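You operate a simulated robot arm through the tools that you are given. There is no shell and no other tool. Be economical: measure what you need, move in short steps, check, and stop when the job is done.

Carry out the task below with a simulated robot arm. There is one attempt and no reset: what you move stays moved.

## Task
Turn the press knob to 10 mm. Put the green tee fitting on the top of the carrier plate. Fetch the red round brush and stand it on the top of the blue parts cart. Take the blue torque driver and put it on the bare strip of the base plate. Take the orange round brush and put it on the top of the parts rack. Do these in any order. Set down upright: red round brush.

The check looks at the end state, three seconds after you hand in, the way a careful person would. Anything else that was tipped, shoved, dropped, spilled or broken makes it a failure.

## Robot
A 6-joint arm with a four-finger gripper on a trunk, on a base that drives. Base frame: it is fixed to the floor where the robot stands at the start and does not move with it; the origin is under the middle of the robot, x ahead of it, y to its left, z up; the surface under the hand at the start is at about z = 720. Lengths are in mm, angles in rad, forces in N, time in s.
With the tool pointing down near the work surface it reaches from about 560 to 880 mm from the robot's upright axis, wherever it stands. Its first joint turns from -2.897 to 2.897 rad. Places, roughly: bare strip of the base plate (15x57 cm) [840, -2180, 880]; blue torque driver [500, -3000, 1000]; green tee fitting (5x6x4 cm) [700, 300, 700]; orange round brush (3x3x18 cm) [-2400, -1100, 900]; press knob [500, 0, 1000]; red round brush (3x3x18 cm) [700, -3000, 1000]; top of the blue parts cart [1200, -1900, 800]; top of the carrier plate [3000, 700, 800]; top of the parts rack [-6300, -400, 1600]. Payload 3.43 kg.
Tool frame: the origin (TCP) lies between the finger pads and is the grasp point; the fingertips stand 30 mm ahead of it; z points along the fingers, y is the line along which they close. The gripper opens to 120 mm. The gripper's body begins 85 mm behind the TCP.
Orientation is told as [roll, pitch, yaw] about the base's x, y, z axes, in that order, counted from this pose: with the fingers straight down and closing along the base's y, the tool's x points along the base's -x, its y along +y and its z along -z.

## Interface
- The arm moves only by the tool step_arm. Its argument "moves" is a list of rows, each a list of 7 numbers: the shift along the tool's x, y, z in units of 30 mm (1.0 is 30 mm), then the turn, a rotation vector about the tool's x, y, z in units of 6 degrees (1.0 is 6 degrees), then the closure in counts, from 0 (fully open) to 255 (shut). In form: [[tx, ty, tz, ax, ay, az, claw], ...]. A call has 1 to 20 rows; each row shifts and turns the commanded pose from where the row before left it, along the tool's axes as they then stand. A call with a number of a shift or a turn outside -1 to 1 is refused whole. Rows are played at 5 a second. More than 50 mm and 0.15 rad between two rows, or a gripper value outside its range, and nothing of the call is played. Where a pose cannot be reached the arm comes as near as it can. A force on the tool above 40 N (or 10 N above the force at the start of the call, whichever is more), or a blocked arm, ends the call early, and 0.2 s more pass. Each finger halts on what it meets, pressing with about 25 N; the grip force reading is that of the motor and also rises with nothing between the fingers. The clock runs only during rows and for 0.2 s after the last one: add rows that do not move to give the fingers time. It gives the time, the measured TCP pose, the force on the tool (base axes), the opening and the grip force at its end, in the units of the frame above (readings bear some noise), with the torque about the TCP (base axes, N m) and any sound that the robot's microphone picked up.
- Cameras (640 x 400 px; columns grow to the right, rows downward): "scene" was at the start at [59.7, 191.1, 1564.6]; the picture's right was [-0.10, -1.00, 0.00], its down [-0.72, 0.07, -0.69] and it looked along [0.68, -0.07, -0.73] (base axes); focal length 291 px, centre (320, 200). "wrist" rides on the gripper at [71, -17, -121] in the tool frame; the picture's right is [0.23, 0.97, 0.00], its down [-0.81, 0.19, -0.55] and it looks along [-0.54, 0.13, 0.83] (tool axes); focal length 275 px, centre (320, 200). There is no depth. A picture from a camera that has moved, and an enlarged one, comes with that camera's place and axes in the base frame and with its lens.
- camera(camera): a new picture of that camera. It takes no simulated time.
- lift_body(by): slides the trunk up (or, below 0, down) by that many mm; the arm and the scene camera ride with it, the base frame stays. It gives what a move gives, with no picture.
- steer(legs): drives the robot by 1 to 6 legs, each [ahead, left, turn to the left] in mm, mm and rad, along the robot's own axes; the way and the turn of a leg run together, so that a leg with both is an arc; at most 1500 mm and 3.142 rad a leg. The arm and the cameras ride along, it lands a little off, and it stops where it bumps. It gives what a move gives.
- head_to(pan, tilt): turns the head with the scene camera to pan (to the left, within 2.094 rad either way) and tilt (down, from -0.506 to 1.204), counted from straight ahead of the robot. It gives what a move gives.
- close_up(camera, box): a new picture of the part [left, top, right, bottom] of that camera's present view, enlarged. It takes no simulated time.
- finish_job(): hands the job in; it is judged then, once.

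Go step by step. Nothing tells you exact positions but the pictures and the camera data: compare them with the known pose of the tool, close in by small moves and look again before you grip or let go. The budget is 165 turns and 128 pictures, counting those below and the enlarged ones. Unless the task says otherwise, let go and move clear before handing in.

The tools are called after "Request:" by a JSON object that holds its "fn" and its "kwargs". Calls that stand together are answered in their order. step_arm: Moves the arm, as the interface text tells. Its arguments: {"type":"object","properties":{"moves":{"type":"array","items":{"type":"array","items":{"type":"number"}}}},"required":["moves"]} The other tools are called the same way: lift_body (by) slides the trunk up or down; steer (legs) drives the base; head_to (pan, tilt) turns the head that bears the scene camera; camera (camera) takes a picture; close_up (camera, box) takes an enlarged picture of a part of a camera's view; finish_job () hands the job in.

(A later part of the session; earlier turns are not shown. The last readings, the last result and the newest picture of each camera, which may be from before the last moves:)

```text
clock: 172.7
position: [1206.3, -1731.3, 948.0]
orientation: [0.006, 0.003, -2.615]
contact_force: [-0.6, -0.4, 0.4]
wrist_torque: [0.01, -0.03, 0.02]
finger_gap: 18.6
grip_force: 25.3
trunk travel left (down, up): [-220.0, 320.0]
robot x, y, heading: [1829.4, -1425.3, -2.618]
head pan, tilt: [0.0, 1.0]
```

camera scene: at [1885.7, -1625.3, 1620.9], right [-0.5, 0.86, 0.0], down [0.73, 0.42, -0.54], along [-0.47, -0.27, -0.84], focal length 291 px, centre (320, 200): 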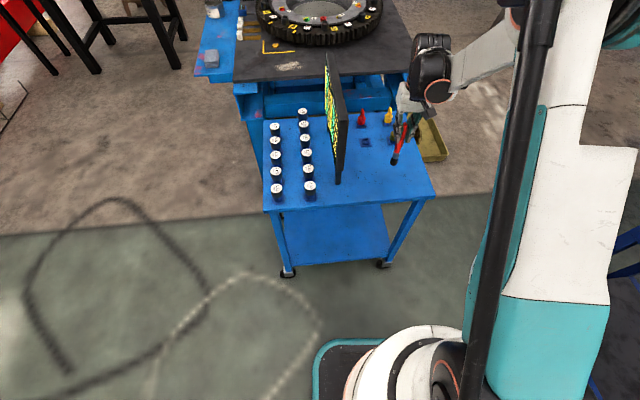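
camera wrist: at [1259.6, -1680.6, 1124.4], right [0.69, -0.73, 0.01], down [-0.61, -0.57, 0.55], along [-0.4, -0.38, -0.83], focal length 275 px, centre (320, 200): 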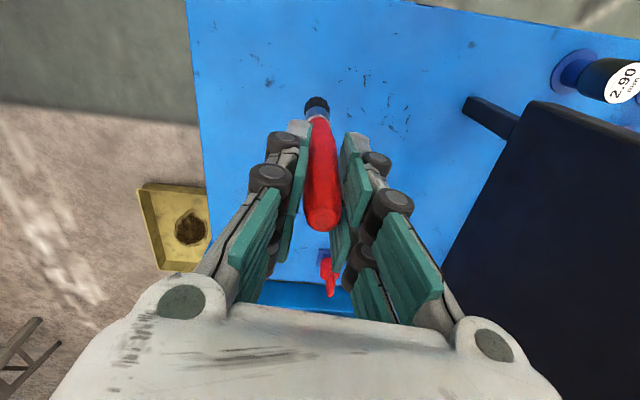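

Request:
{"fn": "step_arm", "kwargs": {"moves": [[0, 0, 0.1, 0, 0, 0, 225], [0, 0, 0, 0, 0, 0, 225]]}}

Request:
{"fn": "step_arm", "kwargs": {"moves": [[0, 0, 0.1, 0, 0, 0, 225], [0, 0, 0, 0, 0, 0, 225]]}}

Request:
{"fn": "close_up", "kwargs": {"camera": "scene", "box": [350, 110, 450, 200]}}

```text
clock: 173.3
position: [1206.7, -1731.6, 944.6]
orientation: [0.007, 0.004, -2.615]
contact_force: [0.4, 0.1, -0.5]
wrist_torque: [0.0, 0.01, -0.01]
finger_gap: 18.1
grip_force: 24.9
trunk travel left (down, up): [-220.0, 320.0]
robot x, y, heading: [1825.9, -1426.1, -2.614]
head pan, tilt: [0.0, 1.0]
```

```text
clock: 173.9
position: [1207.1, -1730.4, 940.8]
orientation: [0.007, 0.003, -2.615]
contact_force: [0.1, 0.5, 0.0]
wrist_torque: [0.01, -0.01, 0.01]
finger_gap: 18.5
grip_force: 25.5
trunk travel left (down, up): [-220.0, 320.0]
robot x, y, heading: [1833.2, -1423.6, -2.614]
head pan, tilt: [0.0, 1.0]
```

```text
4.44 times, centred on (400, 155) of scene
camera zoom: at [1885.6, -1625.4, 1620.8], right [-0.5, 0.86, 0.0], down [0.73, 0.42, -0.54], along [-0.47, -0.27, -0.84], focal length 1294 px, centre (-36, 400)
```

zoom: 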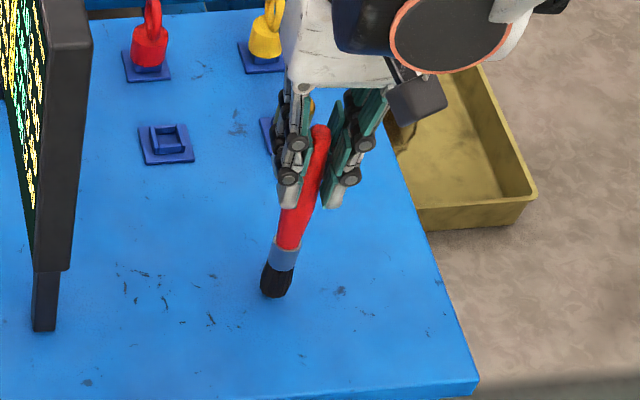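

Request:
{"fn": "step_arm", "kwargs": {"moves": [[0, 0, 0.1, 0, 0, 0, 225], [0, 0, 0, 0, 0, 0, 225]]}}

Request:
{"fn": "step_arm", "kwargs": {"moves": [[0, 0, 0.1, 0, 0, 0, 225], [0, 0, 0, 0, 0, 0, 225]]}}

Request:
{"fn": "close_up", "kwargs": {"camera": "scene", "box": [370, 130, 430, 190]}}

```text
clock: 174.5
position: [1207.5, -1731.7, 938.5]
orientation: [0.008, 0.004, -2.614]
contact_force: [-0.4, 0.4, -0.7]
wrist_torque: [-0.03, 0.02, 0.01]
finger_gap: 18.4
grip_force: 25.2
trunk travel left (down, up): [-220.0, 320.0]
robot x, y, heading: [1827.7, -1428.5, -2.616]
head pan, tilt: [0.0, 1.0]
```

```text
clock: 175.1
position: [1206.3, -1732.1, 934.9]
orientation: [0.007, 0.001, -2.616]
contact_force: [0.6, -0.3, -1.1]
wrist_torque: [-0.02, 0.04, -0.02]
finger_gap: 18.4
grip_force: 25.1
trunk travel left (down, up): [-220.0, 320.0]
robot x, y, heading: [1831.4, -1428.1, -2.612]
head pan, tilt: [0.0, 1.0]
```

```text
6.67 times, centred on (400, 160) of scene
camera zoom: at [1885.6, -1625.4, 1620.8], right [-0.5, 0.86, 0.0], down [0.73, 0.42, -0.54], along [-0.47, -0.27, -0.84], focal length 1941 px, centre (-213, 467)
```

zoom: 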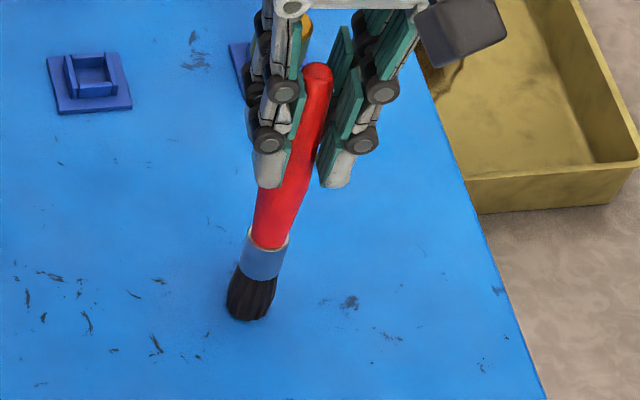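

Request:
{"fn": "step_arm", "kwargs": {"moves": [[0, 0, 0.1, 0, 0, 0, 225], [0, 0, 0, 0, 0, 0, 225]]}}

Request:
{"fn": "step_arm", "kwargs": {"moves": [[0, 0, 0.1, 0, 0, 0, 225], [0, 0, 0, 0, 0, 0, 225]]}}

Request:
{"fn": "step_arm", "kwargs": {"moves": [[0, 0, 0.1, 0, 0, 0, 225], [0, 0, 0, 0, 0, 0, 225]]}}

```text
clock: 175.7
position: [1207.3, -1731.9, 932.7]
orientation: [0.006, 0.002, -2.614]
contact_force: [-0.5, -0.2, 2.1]
wrist_torque: [-0.01, 0.0, -0.06]
finger_gap: 18.6
grip_force: 24.9
trunk travel left (down, up): [-220.0, 320.0]
robot x, y, heading: [1827.4, -1425.6, -2.621]
head pan, tilt: [0.0, 1.0]
```

```text
clock: 176.3
position: [1208.0, -1731.9, 930.6]
orientation: [0.007, 0.002, -2.614]
contact_force: [0.0, 0.5, 24.0]
wrist_torque: [0.08, 0.03, 0.03]
finger_gap: 18.4
grip_force: 25.4
trunk travel left (down, up): [-220.0, 320.0]
robot x, y, heading: [1829.1, -1427.0, -2.616]
head pan, tilt: [0.0, 1.0]
```

```text
clock: 176.9
position: [1207.7, -1731.3, 926.9]
orientation: [0.007, 0.001, -2.614]
contact_force: [-0.4, 1.1, 19.6]
wrist_torque: [0.1, -0.03, 0.05]
finger_gap: 19.0
grip_force: 25.0
trunk travel left (down, up): [-220.0, 320.0]
robot x, y, heading: [1826.8, -1424.1, -2.621]
head pan, tilt: [0.0, 1.0]
```

Contact. I ease off 1 mm, open slowly and rise straight up.

Request:
{"fn": "step_arm", "kwargs": {"moves": [[0, 0, -0.04, 0, 0, 0, 222], [0, 0, 0, 0, 0, 0, 215], [0, 0, 0, 0, 0, 0, 208], [0, 0, 0, 0, 0, 0, 200], [0, 0, 0, 0, 0, 0, 190], [0, 0, 0, 0, 0, 0, 170], [0, 0, 0, 0, 0, 0, 140], [0, 0, 0, 0, 0, 0, 120], [0, 0, -0.3, 0, 0, 0, 120], [0, 0, -0.6, 0, 0, 0, 120], [0, 0, -1, 0, 0, 0, 120], [0, 0, -1, 0, 0, 0, 120], [0, 0, -1, 0, 0, 0, 120], [0, 0, -1, 0, 0, 0, 120], [0, 0, -1, 0, 0, 0, 120], [0, 0, 0, 0, 0, 0, 120]]}}

Request:
{"fn": "close_up", "kwargs": {"camera": "scene", "box": [300, 90, 450, 200]}}

```text
clock: 180.3
position: [1206.4, -1730.6, 1105.7]
orientation: [0.005, 0.003, -2.615]
contact_force: [-1.0, -1.0, 0.1]
wrist_torque: [0.04, -0.03, -0.05]
finger_gap: 63.5
grip_force: 0.1
trunk travel left (down, up): [-220.0, 320.0]
robot x, y, heading: [1829.1, -1424.2, -2.615]
head pan, tilt: [0.0, 1.0]
```

```text
3.64 times, centred on (375, 145) of scene
camera zoom: at [1885.7, -1625.3, 1620.8], right [-0.5, 0.86, 0.0], down [0.73, 0.42, -0.54], along [-0.47, -0.27, -0.84], focal length 1059 px, centre (120, 400)
```

zoom: 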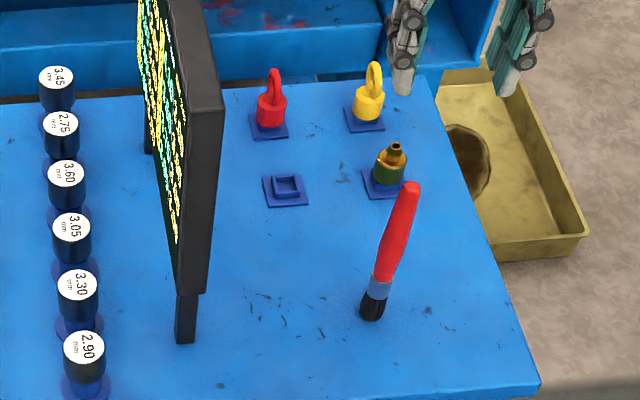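

The red brush stands upright on the cart. Now back for the torque driver: trunk up, and the same way back to the table's end.

Request:
{"fn": "lift_body", "kwargs": {"by": 310}}

Request:
{"fn": "steer", "kwargs": {"legs": [[-290, 0, 0], [321, 591, 0], [740, 1074, 0], [0, 0, -1.458], [344, 966, 0]]}}

Request:
{"fn": "head_to", "kwargs": {"pan": 0.1, "tilt": 0.8}}

Request:
{"fn": "camera", "kwargs": {"camera": "scene"}}

Request:
{"fn": "camera", "kwargs": {"camera": "wrist"}}

```text
clock: 183.4
position: [1205.7, -1731.0, 1414.0]
orientation: [0.006, 0.004, -2.614]
contact_force: [0.2, -0.9, 0.1]
wrist_torque: [0.0, 0.0, 0.03]
finger_gap: 63.5
grip_force: 0.1
trunk travel left (down, up): [-530.0, 10.0]
robot x, y, heading: [1831.2, -1429.1, -2.617]
head pan, tilt: [0.0, 1.0]
```

```text
clock: 203.3
position: [625.5, -2943.2, 1414.6]
orientation: [0.007, 0.002, 2.201]
contact_force: [-0.5, -0.1, 0.1]
wrist_torque: [-0.01, -0.04, -0.04]
finger_gap: 63.3
grip_force: 0.0
trunk travel left (down, up): [-530.0, 10.0]
robot x, y, heading: [993.9, -3530.6, 2.196]
head pan, tilt: [0.0, 1.0]
```

```text
clock: 204.0
position: [626.8, -2943.4, 1414.7]
orientation: [0.007, 0.004, 2.198]
contact_force: [-0.2, -0.1, 0.5]
wrist_torque: [0.02, -0.01, -0.01]
finger_gap: 63.6
grip_force: 0.0
trunk travel left (down, up): [-530.0, 10.0]
robot x, y, heading: [994.5, -3532.0, 2.195]
head pan, tilt: [0.099, 0.799]
```

```text
55 pictures are left
camera scene: at [789.5, -3605.7, 1945.9], right [0.75, 0.66, 0.0], down [0.48, -0.54, -0.7], along [-0.46, 0.52, -0.72], focal length 291 px, centre (320, 200)
```

scene: 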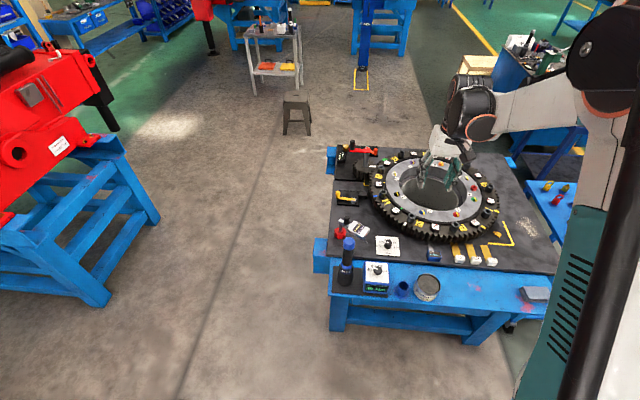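

```text
54 pictures are left
camera wrist: at [683.8, -2990.4, 1535.3], right [-0.65, -0.76, 0.01], down [-0.63, 0.55, 0.55], along [-0.42, 0.36, -0.83], focal length 275 px, centre (320, 200)
```

wrist: 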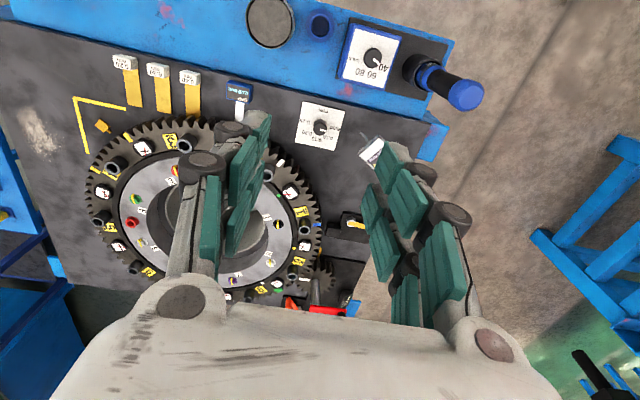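

The driver's top is about (467, -3096, 1113). I move over it at height, then lower the trunk to just above it.

Request:
{"fn": "step_arm", "kwargs": {"moves": [[0.13, 0.91, 0, 0, 0, 0, 90], [0.12, 0.91, 0, 0, 0, 0, 90], [0.12, 0.91, 0, 0, 0, 0, 90], [0.12, 0.91, 0, 0, 0, 0, 90], [0.12, 0.91, 0, 0, 0, 0, 90], [0.12, 0.91, 0, 0, 0, 0, 90], [0.12, 0.91, 0, 0, 0, 0, 90], [0.1, 0.91, 0, 0, 0, 0, 90], [0, 0, 0, 0, 0, 0, 90]]}}

Request:
{"fn": "lift_body", "kwargs": {"by": -240}}

Request:
{"fn": "camera", "kwargs": {"camera": "wrist"}}

Request:
{"fn": "close_up", "kwargs": {"camera": "scene", "box": [290, 130, 430, 270]}}

```text
clock: 206.0
position: [467.0, -3094.6, 1415.1]
orientation: [0.007, 0.002, 2.199]
contact_force: [0.0, 0.9, -0.7]
wrist_torque: [-0.02, 0.01, -0.01]
finger_gap: 77.5
grip_force: 0.1
trunk travel left (down, up): [-530.0, 10.0]
robot x, y, heading: [993.8, -3526.6, 2.198]
head pan, tilt: [0.099, 0.799]
```

```text
clock: 208.5
position: [466.0, -3093.9, 1175.0]
orientation: [0.005, 0.001, 2.2]
contact_force: [-0.3, -0.7, -0.2]
wrist_torque: [0.02, 0.01, -0.03]
finger_gap: 77.6
grip_force: 0.0
trunk travel left (down, up): [-290.0, 250.0]
robot x, y, heading: [991.7, -3529.9, 2.203]
head pan, tilt: [0.099, 0.799]
```

```text
53 pictures are left
camera wrist: at [523.6, -3142.2, 1295.7], right [-0.65, -0.76, 0.01], down [-0.63, 0.55, 0.55], along [-0.42, 0.36, -0.83], focal length 275 px, centre (320, 200)
```

wrist: 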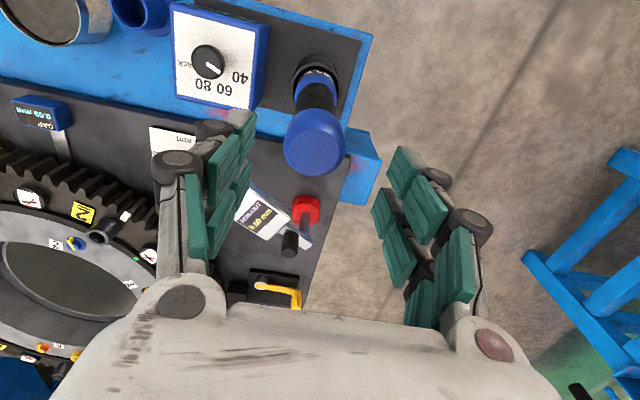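

```text
2.86 times, centred on (360, 200) of scene
camera zoom: at [789.4, -3606.0, 1706.0], right [0.75, 0.66, 0.0], down [0.48, -0.54, -0.7], along [-0.46, 0.52, -0.72], focal length 832 px, centre (206, 200)
```

zoom: 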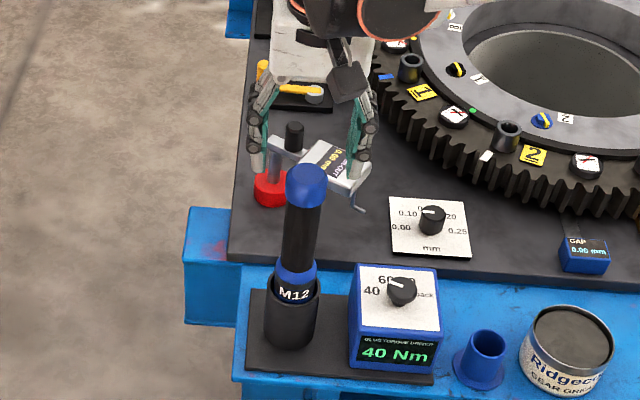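

The hand is centred over the driver. I descend 120 mm and close on its black body.

Request:
{"fn": "step_arm", "kwargs": {"moves": [[0.07, -0.13, 1, 0, 0, 0, 90], [0, 0, 1, 0, 0, 0, 90], [0, 0, 1, 0, 0, 0, 90], [0, 0, 1, 0, 0, 0, 90], [0, 0, 0, 0, 0, 0, 90], [0, 0, 0, 0, 0, 0, 130], [0, 0, 0, 0, 0, 0, 170], [0, 0, 0, 0, 0, 0, 200], [0, 0, 0, 0, 0, 0, 220], [0, 0, 0, 0, 0, 0, 220]]}}

Request:
{"fn": "camera", "kwargs": {"camera": "wrist"}}

Request:
{"fn": "close_up", "kwargs": {"camera": "scene", "box": [290, 130, 430, 270]}}

```text
clock: 210.7
position: [471.2, -3095.4, 1053.6]
orientation: [0.006, 0.002, 2.199]
contact_force: [1.1, -0.4, -0.5]
wrist_torque: [-0.01, -0.04, -0.01]
finger_gap: 35.7
grip_force: 25.2
trunk travel left (down, up): [-290.0, 250.0]
robot x, y, heading: [994.2, -3529.6, 2.205]
head pan, tilt: [0.099, 0.799]
```

```text
51 pictures are left
camera wrist: at [527.6, -3142.3, 1174.5], right [-0.65, -0.76, 0.01], down [-0.63, 0.55, 0.55], along [-0.42, 0.36, -0.83], focal length 275 px, centre (320, 200)
```

wrist: 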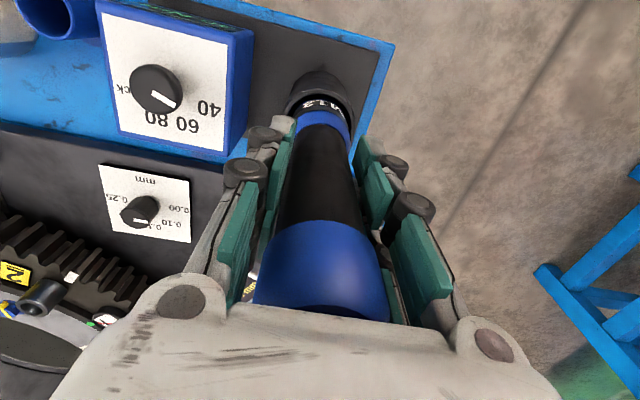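

```text
2.86 times, centred on (360, 200) of scene
camera zoom: at [789.5, -3606.0, 1705.9], right [0.75, 0.66, 0.0], down [0.48, -0.54, -0.7], along [-0.46, 0.52, -0.72], focal length 832 px, centre (206, 200)
```

zoom: 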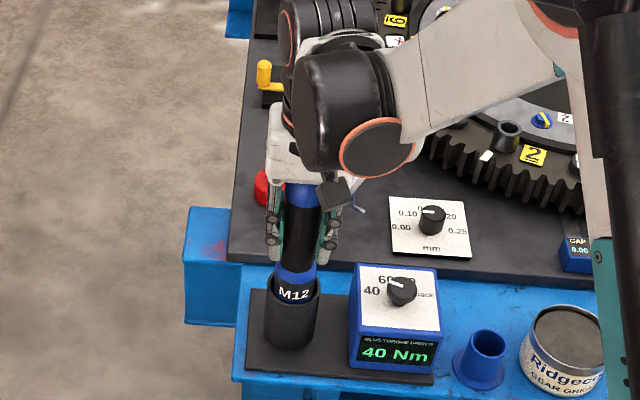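

Gripped at 35.7 mm. I lift it out of its cup.

Request:
{"fn": "step_arm", "kwargs": {"moves": [[0, 0, -0.4, 0, 0, 0, 235], [0, 0, -0.6, 0, 0, 0, 235], [0, 0, -0.8, 0, 0, 0, 235], [0, 0, -0.8, 0, 0, 0, 235], [0, 0, -0.8, 0, 0, 0, 235], [0, 0, -0.8, 0, 0, 0, 235], [0, 0, -0.8, 0, 0, 0, 235], [0, 0, 0, 0, 0, 0, 235]]}}

Request:
{"fn": "close_up", "kwargs": {"camera": "scene", "box": [290, 90, 450, 270]}}

```text
clock: 212.5
position: [469.7, -3093.4, 1204.3]
orientation: [0.007, 0.003, 2.199]
contact_force: [0.1, -0.1, -9.3]
wrist_torque: [-0.02, -0.04, -0.03]
finger_gap: 35.6
grip_force: 25.0
trunk travel left (down, up): [-290.0, 250.0]
robot x, y, heading: [995.6, -3530.6, 2.198]
head pan, tilt: [0.099, 0.799]
```

```text
2.22 times, centred on (370, 180) of scene
camera zoom: at [788.5, -3605.3, 1705.8], right [0.75, 0.66, 0.0], down [0.48, -0.54, -0.7], along [-0.46, 0.52, -0.72], focal length 647 px, centre (209, 244)
```

zoom: 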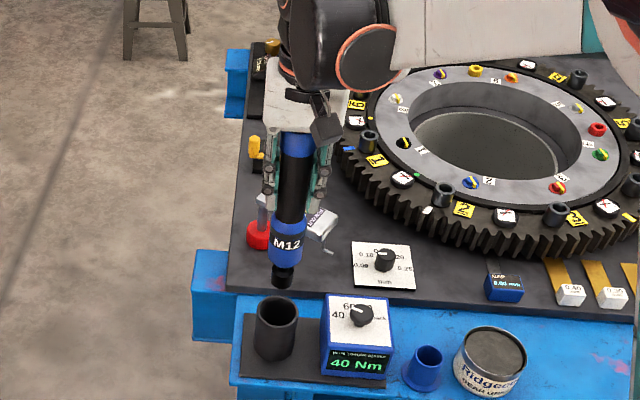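

The driver hangs free (about 9 N), its socket end about 197 mm below the TCP. The bare strip lies along the plate's east edge with its scuffed part near (945, -2325); I raise and drive round to the table's south-east corner.

Request:
{"fn": "lift_body", "kwargs": {"by": 240}}

Request:
{"fn": "steer", "kwargs": {"legs": [[-262, -582, 0], [0, 0, 0.505], [150, -500, 0]]}}

Request:
{"fn": "head_to", "kwargs": {"pan": 0.0, "tilt": 0.8}}

Request:
{"fn": "camera", "kwargs": {"camera": "scene"}}

```text
clock: 215.0
position: [469.8, -3094.2, 1443.6]
orientation: [0.007, 0.002, 2.199]
contact_force: [-1.0, 0.2, -8.5]
wrist_torque: [-0.05, -0.02, 0.0]
finger_gap: 35.5
grip_force: 24.9
trunk travel left (down, up): [-530.0, 10.0]
robot x, y, heading: [991.3, -3530.3, 2.197]
head pan, tilt: [0.099, 0.799]
```

```text
clock: 222.6
position: [1029.7, -2751.0, 1444.1]
orientation: [0.006, 0.004, 2.689]
contact_force: [0.1, 0.9, -9.4]
wrist_torque: [-0.05, -0.04, 0.02]
finger_gap: 35.5
grip_force: 25.1
trunk travel left (down, up): [-530.0, 10.0]
robot x, y, heading: [1696.1, -2894.3, 2.685]
head pan, tilt: [0.099, 0.799]
```

```text
clock: 223.3
position: [1027.9, -2752.9, 1444.1]
orientation: [0.008, 0.003, 2.689]
contact_force: [0.5, 0.4, -8.5]
wrist_torque: [0.04, -0.02, 0.0]
finger_gap: 35.7
grip_force: 25.1
trunk travel left (down, up): [-530.0, 10.0]
robot x, y, heading: [1696.7, -2895.7, 2.69]
head pan, tilt: [0.0, 0.799]
```

```text
48 pictures are left
camera scene: at [1552.8, -3046.5, 1945.8], right [0.44, 0.9, 0.0], down [0.65, -0.31, -0.7], along [-0.63, 0.31, -0.72], focal length 291 px, centre (320, 200)
```

scene: 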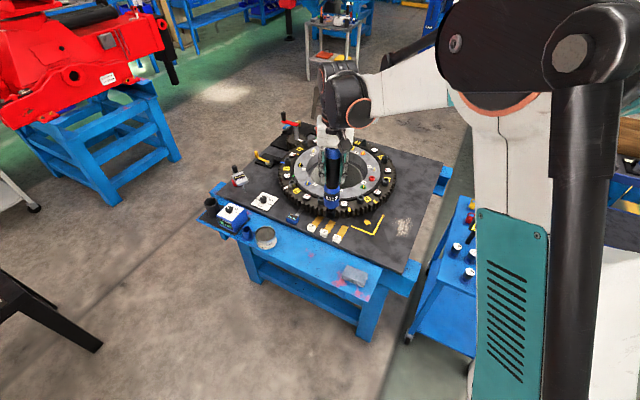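

The scuffed strip is confirmed at about (950, -2320). I drive the last bit closer and look.

Request:
{"fn": "steer", "kwargs": {"legs": [[181, -197, 0]]}}

Request:
{"fn": "camera", "kwargs": {"camera": "scene"}}

Request:
{"fn": "camera", "kwargs": {"camera": "wrist"}}

```text
clock: 225.2
position: [956.3, -2493.0, 1443.9]
orientation: [0.007, 0.005, 2.687]
contact_force: [0.4, 0.1, -8.7]
wrist_torque: [-0.04, -0.04, 0.0]
finger_gap: 35.6
grip_force: 24.9
trunk travel left (down, up): [-530.0, 10.0]
robot x, y, heading: [1623.3, -2631.9, 2.689]
head pan, tilt: [0.0, 0.799]
```

```text
47 pictures are left
camera scene: at [1479.3, -2786.3, 1945.9], right [0.44, 0.9, 0.0], down [0.65, -0.31, -0.7], along [-0.63, 0.3, -0.72], focal length 291 px, centre (320, 200)
```

scene: 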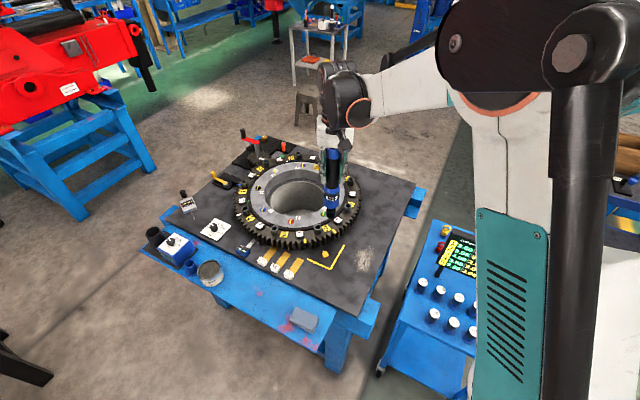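

```text
46 pictures are left
camera wrist: at [1028.1, -2507.5, 1564.3], right [-0.22, -0.98, 0.01], down [-0.81, 0.19, 0.55], along [-0.54, 0.11, -0.83], focal length 275 px, centre (320, 200)
```

wrist: 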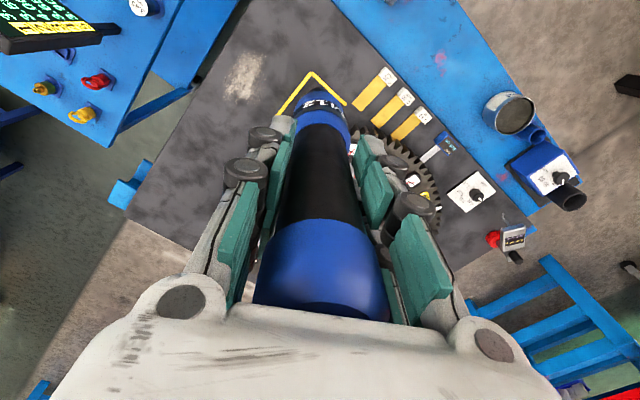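

I move over the strip's scuffed part and lower the trunk to about 30 mm above it.

Request:
{"fn": "step_arm", "kwargs": {"moves": [[-0.48, -0.99, 0, 0, 0, 0, 235], [-0.48, -0.99, 0, 0, 0, 0, 235], [-0.48, -0.99, 0, 0, 0, 0, 235], [-0.47, -0.99, 0, 0, 0, 0, 235], [-0.47, -0.99, 0, 0, 0, 0, 235], [0, 0, 0, 0, 0, 0, 235]]}}

Request:
{"fn": "lift_body", "kwargs": {"by": -330}}

Request:
{"fn": "camera", "kwargs": {"camera": "scene"}}

Request:
{"fn": "camera", "kwargs": {"camera": "wrist"}}

```text
clock: 226.6
position: [956.6, -2329.1, 1445.5]
orientation: [0.005, 0.003, 2.689]
contact_force: [-0.7, -0.1, -8.8]
wrist_torque: [0.02, 0.02, 0.02]
finger_gap: 35.5
grip_force: 25.2
trunk travel left (down, up): [-530.0, 10.0]
robot x, y, heading: [1618.3, -2634.8, 2.69]
head pan, tilt: [0.0, 0.799]
```

```text
clock: 229.8
position: [956.5, -2327.8, 1112.4]
orientation: [0.009, 0.004, 2.689]
contact_force: [0.1, 1.0, -9.2]
wrist_torque: [-0.02, -0.07, 0.01]
finger_gap: 35.6
grip_force: 24.9
trunk travel left (down, up): [-200.0, 340.0]
robot x, y, heading: [1622.9, -2632.4, 2.685]
head pan, tilt: [0.0, 0.799]
```

```text
45 pictures are left
camera scene: at [1480.2, -2787.8, 1616.0], right [0.44, 0.9, 0.0], down [0.64, -0.31, -0.7], along [-0.63, 0.31, -0.72], focal length 291 px, centre (320, 200)
```

scene: 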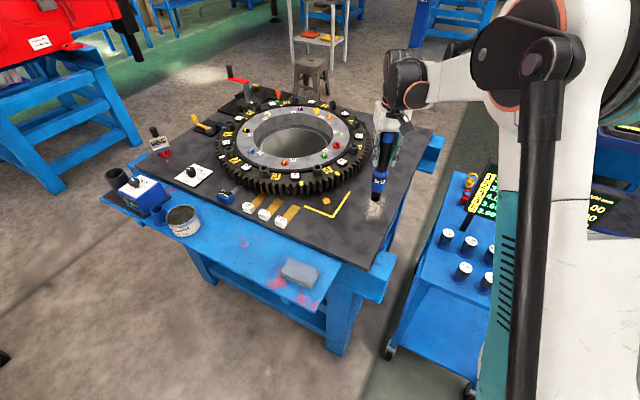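

```text
44 pictures are left
camera wrist: at [1029.2, -2343.7, 1234.0], right [-0.22, -0.98, 0.01], down [-0.81, 0.19, 0.55], along [-0.54, 0.12, -0.83], focal length 275 px, centre (320, 200)
```

wrist: 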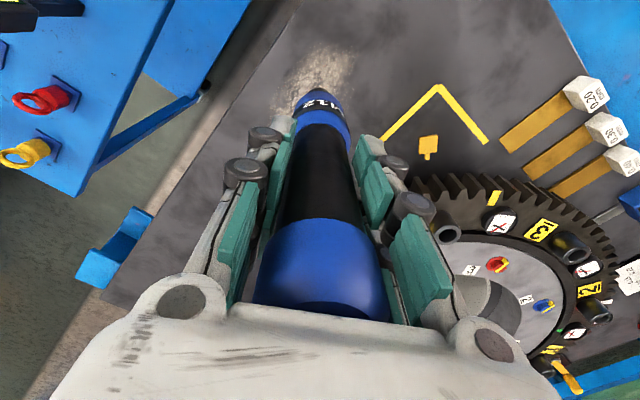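

Request:
{"fn": "step_arm", "kwargs": {"moves": [[0, 0, 0.4, 0, 0, 0, 235], [0, 0, 0, 0, 0, 0, 235]]}}

Request:
{"fn": "close_up", "kwargs": {"camera": "scene", "box": [320, 130, 440, 230]}}

```text
clock: 230.4
position: [957.2, -2328.5, 1101.1]
orientation: [0.007, 0.003, 2.689]
contact_force: [0.3, -0.5, -8.9]
wrist_torque: [-0.01, -0.03, -0.03]
finger_gap: 35.6
grip_force: 25.5
trunk travel left (down, up): [-200.0, 340.0]
robot x, y, heading: [1620.0, -2632.9, 2.686]
head pan, tilt: [0.0, 0.799]
```

```text
4.00 times, centred on (380, 180) of scene
camera zoom: at [1480.0, -2787.7, 1615.9], right [0.44, 0.9, 0.0], down [0.64, -0.31, -0.7], along [-0.63, 0.31, -0.72], focal length 1165 px, centre (80, 280)
```

zoom: 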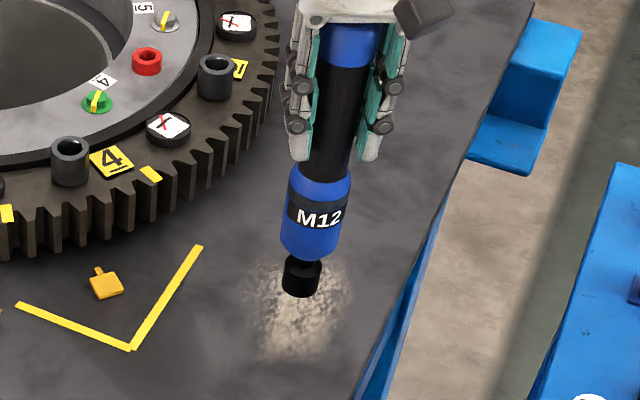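

Request:
{"fn": "step_arm", "kwargs": {"moves": [[0, 0, 0.4, 0, 0, 0, 235], [0, 0, 0.3, 0, 0, 0, 235], [0, 0, 0, 0, 0, 0, 235]]}}

Request:
{"fn": "close_up", "kwargs": {"camera": "scene", "box": [320, 130, 440, 230]}}

```text
clock: 231.2
position: [957.2, -2328.1, 1079.0]
orientation: [0.009, 0.002, 2.687]
contact_force: [-0.4, -0.3, -8.5]
wrist_torque: [-0.01, -0.03, 0.01]
finger_gap: 35.5
grip_force: 24.7
trunk travel left (down, up): [-200.0, 340.0]
robot x, y, heading: [1625.7, -2633.7, 2.687]
head pan, tilt: [0.0, 0.799]
```

```text
4.00 times, centred on (380, 180) of scene
camera zoom: at [1480.1, -2787.8, 1615.9], right [0.44, 0.9, 0.0], down [0.64, -0.31, -0.7], along [-0.63, 0.31, -0.72], focal length 1165 px, centre (80, 280)
```

zoom: 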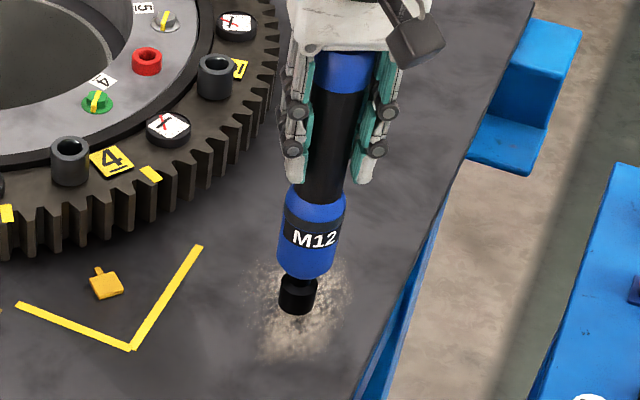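

Still some clearance; I continue in 4 mm steps watching the force.

Request:
{"fn": "step_arm", "kwargs": {"moves": [[0, 0, 0.14, 0, 0, 0, 235], [0, 0, 0, 0, 0, 0, 235]]}}

Request:
{"fn": "step_arm", "kwargs": {"moves": [[0, 0, 0.12, 0, 0, 0, 235], [0, 0, 0, 0, 0, 0, 235]]}}

Request:
{"fn": "step_arm", "kwargs": {"moves": [[0, 0, 0.1, 0, 0, 0, 235], [0, 0, 0, 0, 0, 0, 235]]}}

Request:
{"fn": "close_up", "kwargs": {"camera": "scene", "box": [320, 130, 440, 230]}}

```text
clock: 231.8
position: [956.7, -2327.1, 1076.7]
orientation: [0.007, 0.004, 2.689]
contact_force: [0.6, 0.0, -9.1]
wrist_torque: [-0.03, -0.01, -0.02]
finger_gap: 35.7
grip_force: 25.2
trunk travel left (down, up): [-200.0, 340.0]
robot x, y, heading: [1622.5, -2635.4, 2.688]
head pan, tilt: [0.0, 0.799]
```

```text
clock: 232.4
position: [957.2, -2328.8, 1073.4]
orientation: [0.008, 0.002, 2.688]
contact_force: [-0.1, -0.1, -8.7]
wrist_torque: [0.0, -0.06, -0.04]
finger_gap: 35.7
grip_force: 24.7
trunk travel left (down, up): [-200.0, 340.0]
robot x, y, heading: [1622.8, -2633.0, 2.688]
head pan, tilt: [0.0, 0.799]
```

```text
clock: 233.0
position: [957.9, -2328.7, 1069.5]
orientation: [0.007, 0.002, 2.687]
contact_force: [0.3, 1.1, -8.4]
wrist_torque: [-0.01, -0.05, 0.0]
finger_gap: 35.5
grip_force: 25.3
trunk travel left (down, up): [-200.0, 340.0]
robot x, y, heading: [1623.9, -2630.7, 2.688]
head pan, tilt: [0.0, 0.799]
```

```text
4.00 times, centred on (380, 180) of scene
camera zoom: at [1480.1, -2787.8, 1615.9], right [0.44, 0.9, 0.0], down [0.64, -0.31, -0.7], along [-0.63, 0.31, -0.72], focal length 1165 px, centre (80, 280)
```

zoom: 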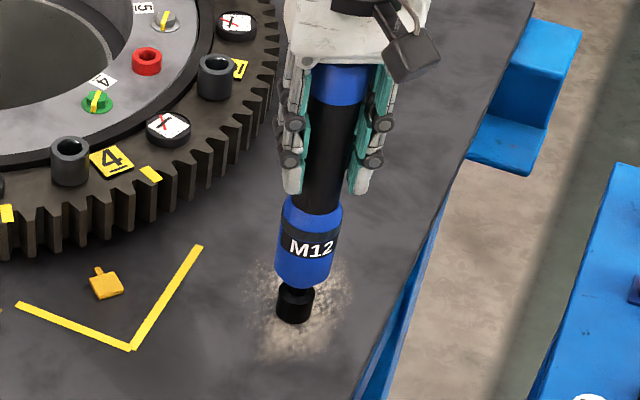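

Request:
{"fn": "step_arm", "kwargs": {"moves": [[0, 0, 0.1, 0, 0, 0, 235], [0, 0, 0, 0, 0, 0, 235]]}}

Request:
{"fn": "step_arm", "kwargs": {"moves": [[0, 0, 0.1, 0, 0, 0, 235], [0, 0, 0, 0, 0, 0, 235]]}}

Request:
{"fn": "step_arm", "kwargs": {"moves": [[0, 0, 0.08, 0, 0, 0, 235], [0, 0, 0, 0, 0, 0, 235]]}}

```text
clock: 233.6
position: [956.8, -2328.2, 1068.3]
orientation: [0.007, 0.004, 2.689]
contact_force: [0.1, -0.9, -8.8]
wrist_torque: [-0.01, -0.03, -0.03]
finger_gap: 35.5
grip_force: 24.5
trunk travel left (down, up): [-200.0, 340.0]
robot x, y, heading: [1622.0, -2636.8, 2.692]
head pan, tilt: [0.0, 0.799]
```

```text
clock: 234.2
position: [957.7, -2328.7, 1065.2]
orientation: [0.007, 0.0, 2.688]
contact_force: [-2.6, 1.0, 14.8]
wrist_torque: [0.06, 0.2, 0.03]
finger_gap: 35.7
grip_force: 24.7
trunk travel left (down, up): [-200.0, 340.0]
robot x, y, heading: [1624.5, -2633.7, 2.686]
head pan, tilt: [0.0, 0.799]
```

```text
clock: 234.8
position: [958.2, -2329.9, 1063.7]
orientation: [0.008, -0.001, 2.687]
contact_force: [-3.6, 1.3, 33.1]
wrist_torque: [0.13, 0.34, -0.01]
finger_gap: 35.4
grip_force: 24.9
trunk travel left (down, up): [-200.0, 340.0]
robot x, y, heading: [1623.1, -2634.9, 2.69]
head pan, tilt: [0.0, 0.799]
```

Firm contact. I ease off and open just a little first, to see whether it stands.

Request:
{"fn": "step_arm", "kwargs": {"moves": [[0, 0, -0.06, 0, 0, 0, 230], [0, 0, 0, 0, 0, 0, 200], [0, 0, 0, 0, 0, 0, 180], [0, 0, 0, 0, 0, 0, 173], [0, 0, 0, 0, 0, 0, 168], [0, 0, 0, 0, 0, 0, 164], [0, 0, 0, 0, 0, 0, 160], [0, 0, 0, 0, 0, 0, 160]]}}

Request:
{"fn": "close_up", "kwargs": {"camera": "scene", "box": [320, 130, 440, 230]}}

Request:
{"fn": "close_up", "kwargs": {"camera": "wrist", "box": [220, 60, 440, 320]}}

```text
clock: 236.6
position: [958.1, -2328.1, 1063.7]
orientation: [0.007, 0.002, 2.688]
contact_force: [-0.7, 0.1, 0.2]
wrist_torque: [0.01, -0.02, -0.01]
finger_gap: 44.8
grip_force: 0.1
trunk travel left (down, up): [-200.0, 340.0]
robot x, y, heading: [1624.9, -2634.1, 2.687]
head pan, tilt: [0.0, 0.799]
```

```text
4.00 times, centred on (380, 180) of scene
camera zoom: at [1480.9, -2788.1, 1615.9], right [0.44, 0.9, 0.0], down [0.64, -0.31, -0.7], along [-0.63, 0.31, -0.72], focal length 1165 px, centre (80, 280)
```

zoom: 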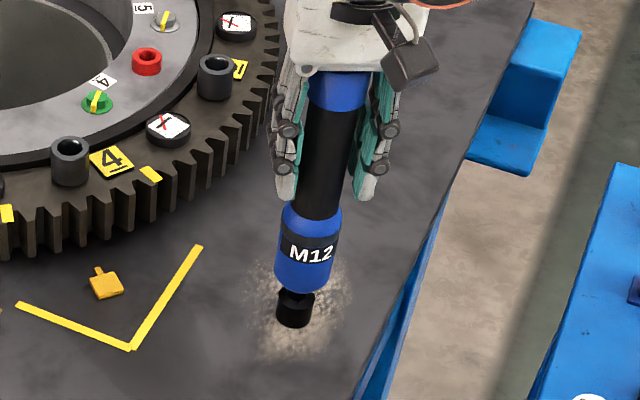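

```text
1.54 times, centred on (330, 190) of wrist
camera zoom: at [1029.8, -2343.9, 1184.4], right [-0.22, -0.98, 0.01], down [-0.81, 0.19, 0.55], along [-0.54, 0.12, -0.83], focal length 424 px, centre (305, 215)
```

zoom: 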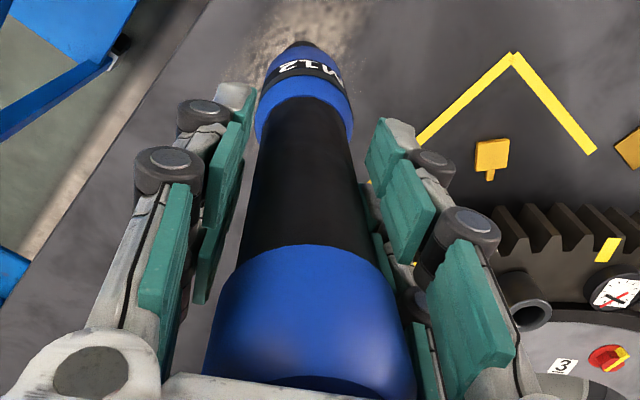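

It stands by itself. I open further and rise straight up.

Request:
{"fn": "step_arm", "kwargs": {"moves": [[0, 0, 0, 0, 0, 0, 140], [0, 0, 0, 0, 0, 0, 115], [0, 0, 0, 0, 0, 0, 90], [0, 0, -0.4, 0, 0, 0, 90], [0, 0, -0.8, 0, 0, 0, 90], [0, 0, -1, 0, 0, 0, 90], [0, 0, -1, 0, 0, 0, 90], [0, 0, -1, 0, 0, 0, 90], [0, 0, -1, 0, 0, 0, 90], [0, 0, 0, 0, 0, 0, 90]]}}

Request:
{"fn": "lift_body", "kwargs": {"by": 250}}

Request:
{"fn": "camera", "kwargs": {"camera": "scene"}}

```text
clock: 238.8
position: [957.2, -2327.4, 1222.0]
orientation: [0.007, 0.0, 2.688]
contact_force: [0.2, 0.1, -0.2]
wrist_torque: [0.01, 0.0, 0.03]
finger_gap: 77.8
grip_force: 0.0
trunk travel left (down, up): [-200.0, 340.0]
robot x, y, heading: [1619.8, -2636.2, 2.691]
head pan, tilt: [0.0, 0.799]
```

```text
clock: 241.4
position: [958.6, -2325.1, 1470.9]
orientation: [0.008, 0.001, 2.687]
contact_force: [-0.3, -0.8, -0.2]
wrist_torque: [0.01, 0.01, 0.05]
finger_gap: 77.7
grip_force: 0.0
trunk travel left (down, up): [-450.0, 90.0]
robot x, y, heading: [1623.7, -2633.0, 2.683]
head pan, tilt: [0.0, 0.799]
```

```text
38 pictures are left
camera scene: at [1480.7, -2788.1, 1865.8], right [0.44, 0.9, 0.0], down [0.64, -0.31, -0.7], along [-0.63, 0.31, -0.72], focal length 291 px, centre (320, 200)
```

scene: 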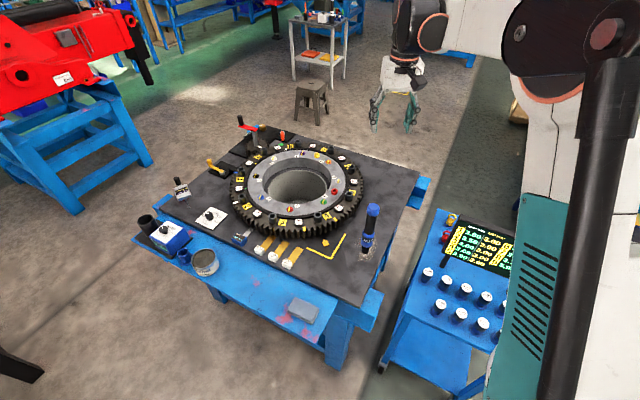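

The driver stands on the bare strip. Now for the orange brush: the grey service cart near (-2400, -1250). I drive around the south end of the table, then look.

Request:
{"fn": "steer", "kwargs": {"legs": [[-273, 609, 0], [877, 755, 0], [983, -229, 0], [849, -139, 0]]}}

Request:
{"fn": "head_to", "kwargs": {"pan": 0.0, "tilt": 0.6}}

Request:
{"fn": "camera", "kwargs": {"camera": "scene"}}

```text
clock: 259.5
position: [-1657.8, -2183.4, 1471.5]
orientation: [0.007, 0.004, 2.691]
contact_force: [-0.3, 0.4, 0.1]
wrist_torque: [-0.01, -0.05, 0.0]
finger_gap: 77.7
grip_force: 0.0
trunk travel left (down, up): [-450.0, 90.0]
robot x, y, heading: [-990.3, -2488.3, 2.688]
head pan, tilt: [0.0, 0.799]
```

```text
clock: 260.3
position: [-1658.6, -2183.2, 1471.8]
orientation: [0.007, 0.001, 2.689]
contact_force: [-0.1, 0.0, -0.2]
wrist_torque: [0.02, 0.02, 0.0]
finger_gap: 77.7
grip_force: 0.2
trunk travel left (down, up): [-450.0, 90.0]
robot x, y, heading: [-988.9, -2491.1, 2.687]
head pan, tilt: [0.0, 0.6]
```

```text
37 pictures are left
camera scene: at [-1141.0, -2641.0, 1882.7], right [0.44, 0.9, 0.0], down [0.51, -0.25, -0.82], along [-0.74, 0.36, -0.57], focal length 291 px, centre (320, 200)
```

scene: 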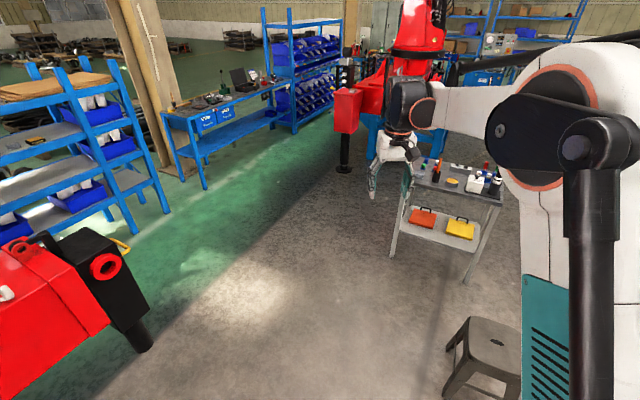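

Request:
{"fn": "close_up", "kwargs": {"camera": "scene", "box": [380, 130, 520, 260]}}

```text
3.08 times, centred on (450, 195) of scene
camera zoom: at [-1141.0, -2641.0, 1882.7], right [0.44, 0.9, 0.0], down [0.51, -0.25, -0.82], along [-0.74, 0.36, -0.57], focal length 896 px, centre (-80, 215)
```

zoom: 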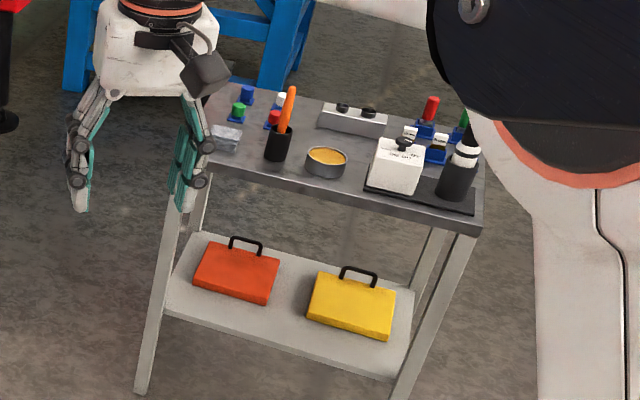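

The orange brush stands in a black cup at about (-2390, -1107). I drive to face it, keeping clear of the stool.

Request:
{"fn": "steer", "kwargs": {"legs": [[1359, -137, 0], [0, 0, -0.77]]}}

Request:
{"fn": "head_to", "kwargs": {"pan": 0.1, "tilt": 0.85}}

Request:
{"fn": "camera", "kwargs": {"camera": "scene"}}

Request:
{"fn": "camera", "kwargs": {"camera": "wrist"}}

```text
clock: 269.1
position: [-2424.7, -1075.1, 1471.4]
orientation: [0.007, 0.003, 1.922]
contact_force: [0.5, 0.1, 0.0]
wrist_torque: [-0.06, 0.03, 0.0]
finger_gap: 77.5
grip_force: 0.0
trunk travel left (down, up): [-450.0, 90.0]
robot x, y, heading: [-2158.3, -1758.5, 1.916]
head pan, tilt: [0.0, 0.6]
```

```text
clock: 269.9
position: [-2425.2, -1078.4, 1471.9]
orientation: [0.007, 0.002, 1.921]
contact_force: [0.0, 0.3, 0.0]
wrist_torque: [0.03, -0.01, 0.01]
finger_gap: 77.4
grip_force: 0.1
trunk travel left (down, up): [-450.0, 90.0]
robot x, y, heading: [-2158.3, -1760.3, 1.92]
head pan, tilt: [0.099, 0.85]
```

```text
35 pictures are left
camera scene: at [-2374.7, -1777.6, 1862.0], right [0.9, 0.43, 0.0], down [0.33, -0.68, -0.66], along [-0.29, 0.6, -0.75], focal length 291 px, centre (320, 200)
```

scene: 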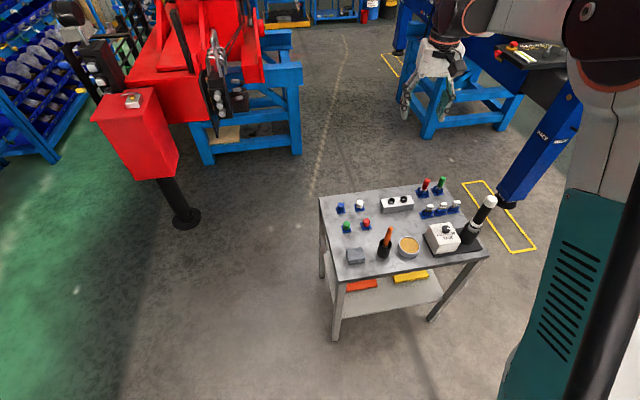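

```text
34 pictures are left
camera wrist: at [-2382.7, -1137.6, 1591.9], right [-0.84, -0.55, 0.01], down [-0.45, 0.7, 0.55], along [-0.31, 0.46, -0.83], focal length 275 px, centre (320, 200)
```

wrist: 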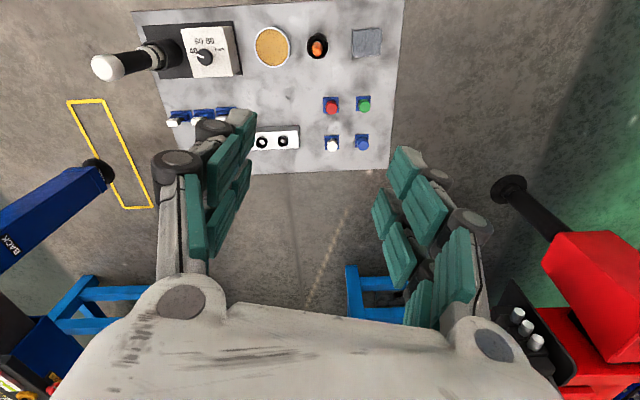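

The brush is about (-2416, -1097), top z≈980. I shift over it and lower the trunk to just above.

Request:
{"fn": "step_arm", "kwargs": {"moves": [[0.7, -0.07, 0, 0, 0, 0, 125], [0, 0, 0, 0, 0, 0, 125]]}}

Request:
{"fn": "lift_body", "kwargs": {"by": -415}}

Request:
{"fn": "camera", "kwargs": {"camera": "wrist"}}

Request:
{"fn": "close_up", "kwargs": {"camera": "scene", "box": [310, 60, 470, 200]}}

```text
clock: 270.5
position: [-2416.1, -1094.0, 1471.2]
orientation: [0.008, 0.004, 1.92]
contact_force: [0.2, 0.3, -0.5]
wrist_torque: [-0.03, 0.02, -0.04]
finger_gap: 61.4
grip_force: 0.2
trunk travel left (down, up): [-450.0, 90.0]
robot x, y, heading: [-2159.6, -1759.2, 1.923]
head pan, tilt: [0.099, 0.85]
```

```text
refused: -415 is not a number from -400 to 400
```

```text
33 pictures are left
camera wrist: at [-2374.7, -1155.3, 1590.8], right [-0.84, -0.55, 0.01], down [-0.45, 0.7, 0.55], along [-0.31, 0.46, -0.83], focal length 275 px, centre (320, 200)
```

wrist: 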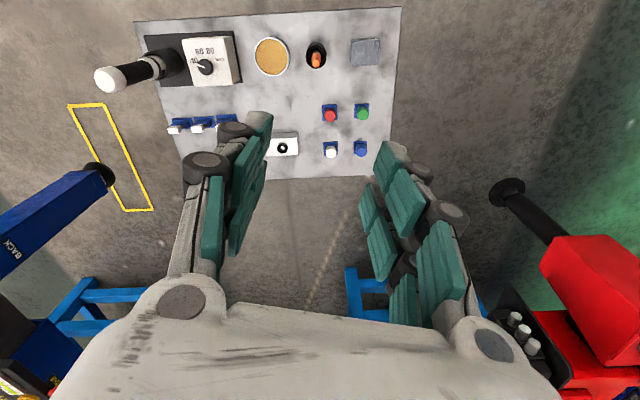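

```text
2.86 times, centred on (390, 130) of scene
camera zoom: at [-2375.5, -1775.9, 1861.8], right [0.9, 0.43, 0.0], down [0.33, -0.68, -0.66], along [-0.29, 0.59, -0.75], focal length 832 px, centre (120, 400)
```

zoom: 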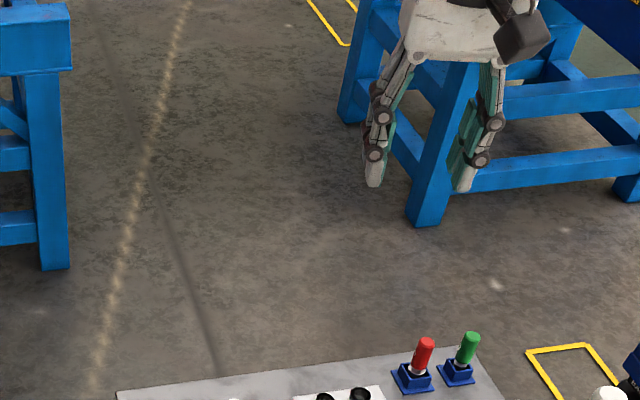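

Request:
{"fn": "lift_body", "kwargs": {"by": -390}}

Request:
{"fn": "camera", "kwargs": {"camera": "wrist"}}

Request:
{"fn": "camera", "kwargs": {"camera": "scene"}}

```text
clock: 274.3
position: [-2416.0, -1096.0, 1081.0]
orientation: [0.006, 0.002, 1.92]
contact_force: [0.1, 0.8, 0.2]
wrist_torque: [0.03, 0.0, -0.01]
finger_gap: 61.1
grip_force: 0.0
trunk travel left (down, up): [-60.0, 480.0]
robot x, y, heading: [-2156.4, -1761.7, 1.921]
head pan, tilt: [0.099, 0.85]
```

```text
31 pictures are left
camera wrist: at [-2374.0, -1157.0, 1201.8], right [-0.84, -0.55, 0.01], down [-0.45, 0.7, 0.55], along [-0.31, 0.46, -0.83], focal length 275 px, centre (320, 200)
```

wrist: 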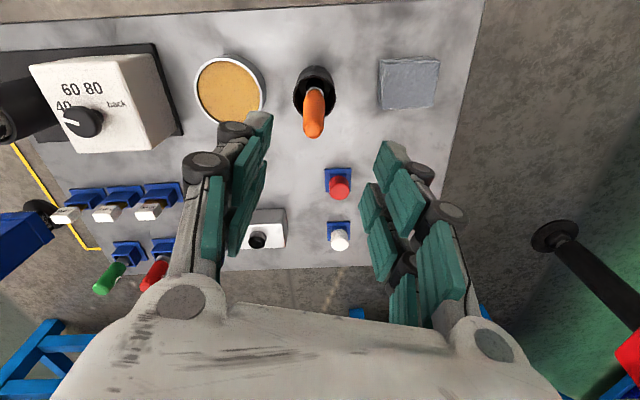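

```text
30 pictures are left
camera scene: at [-2374.7, -1777.8, 1472.0], right [0.9, 0.43, 0.0], down [0.33, -0.68, -0.66], along [-0.29, 0.59, -0.75], focal length 291 px, centre (320, 200)
```

scene: 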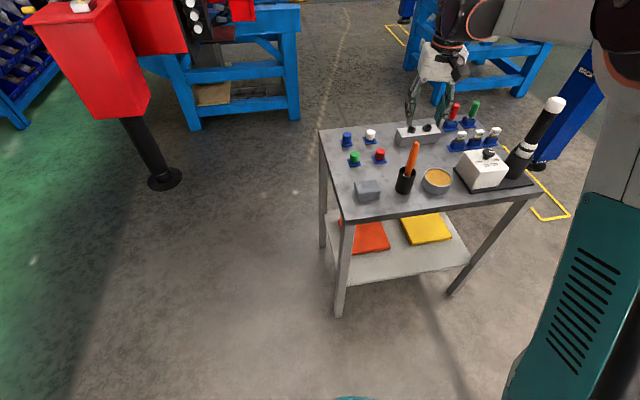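

The brush is under the hand. I descend so that the TCP is about 30 mm below its top and close.

Request:
{"fn": "step_arm", "kwargs": {"moves": [[0, -0.08, 1, 0, 0, 0, 125], [0, 0, 1, 0, 0, 0, 125], [0, 0, 1, 0, 0, 0, 125], [0, 0, 1, 0, 0, 0, 125], [0, 0, 0.3, 0, 0, 0, 125], [0, 0, 0, 0, 0, 0, 150], [0, 0, 0, 0, 0, 0, 180], [0, 0, 0, 0, 0, 0, 210], [0, 0, 0, 0, 0, 0, 228], [0, 0, 0, 0, 0, 0, 228]]}}

Request:
{"fn": "camera", "kwargs": {"camera": "wrist"}}

```text
clock: 276.5
position: [-2413.9, -1095.0, 953.1]
orientation: [0.008, 0.003, 1.919]
contact_force: [0.6, -0.5, -0.4]
wrist_torque: [0.01, 0.02, 0.02]
finger_gap: 20.9
grip_force: 25.3
trunk travel left (down, up): [-60.0, 480.0]
robot x, y, heading: [-2158.7, -1762.8, 1.92]
head pan, tilt: [0.099, 0.85]
```

```text
29 pictures are left
camera wrist: at [-2371.9, -1156.1, 1073.0], right [-0.84, -0.55, 0.01], down [-0.45, 0.7, 0.55], along [-0.31, 0.46, -0.83], focal length 275 px, centre (320, 200)
```

wrist: 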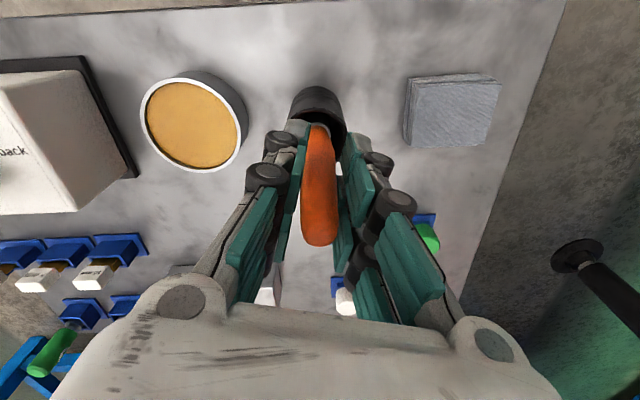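

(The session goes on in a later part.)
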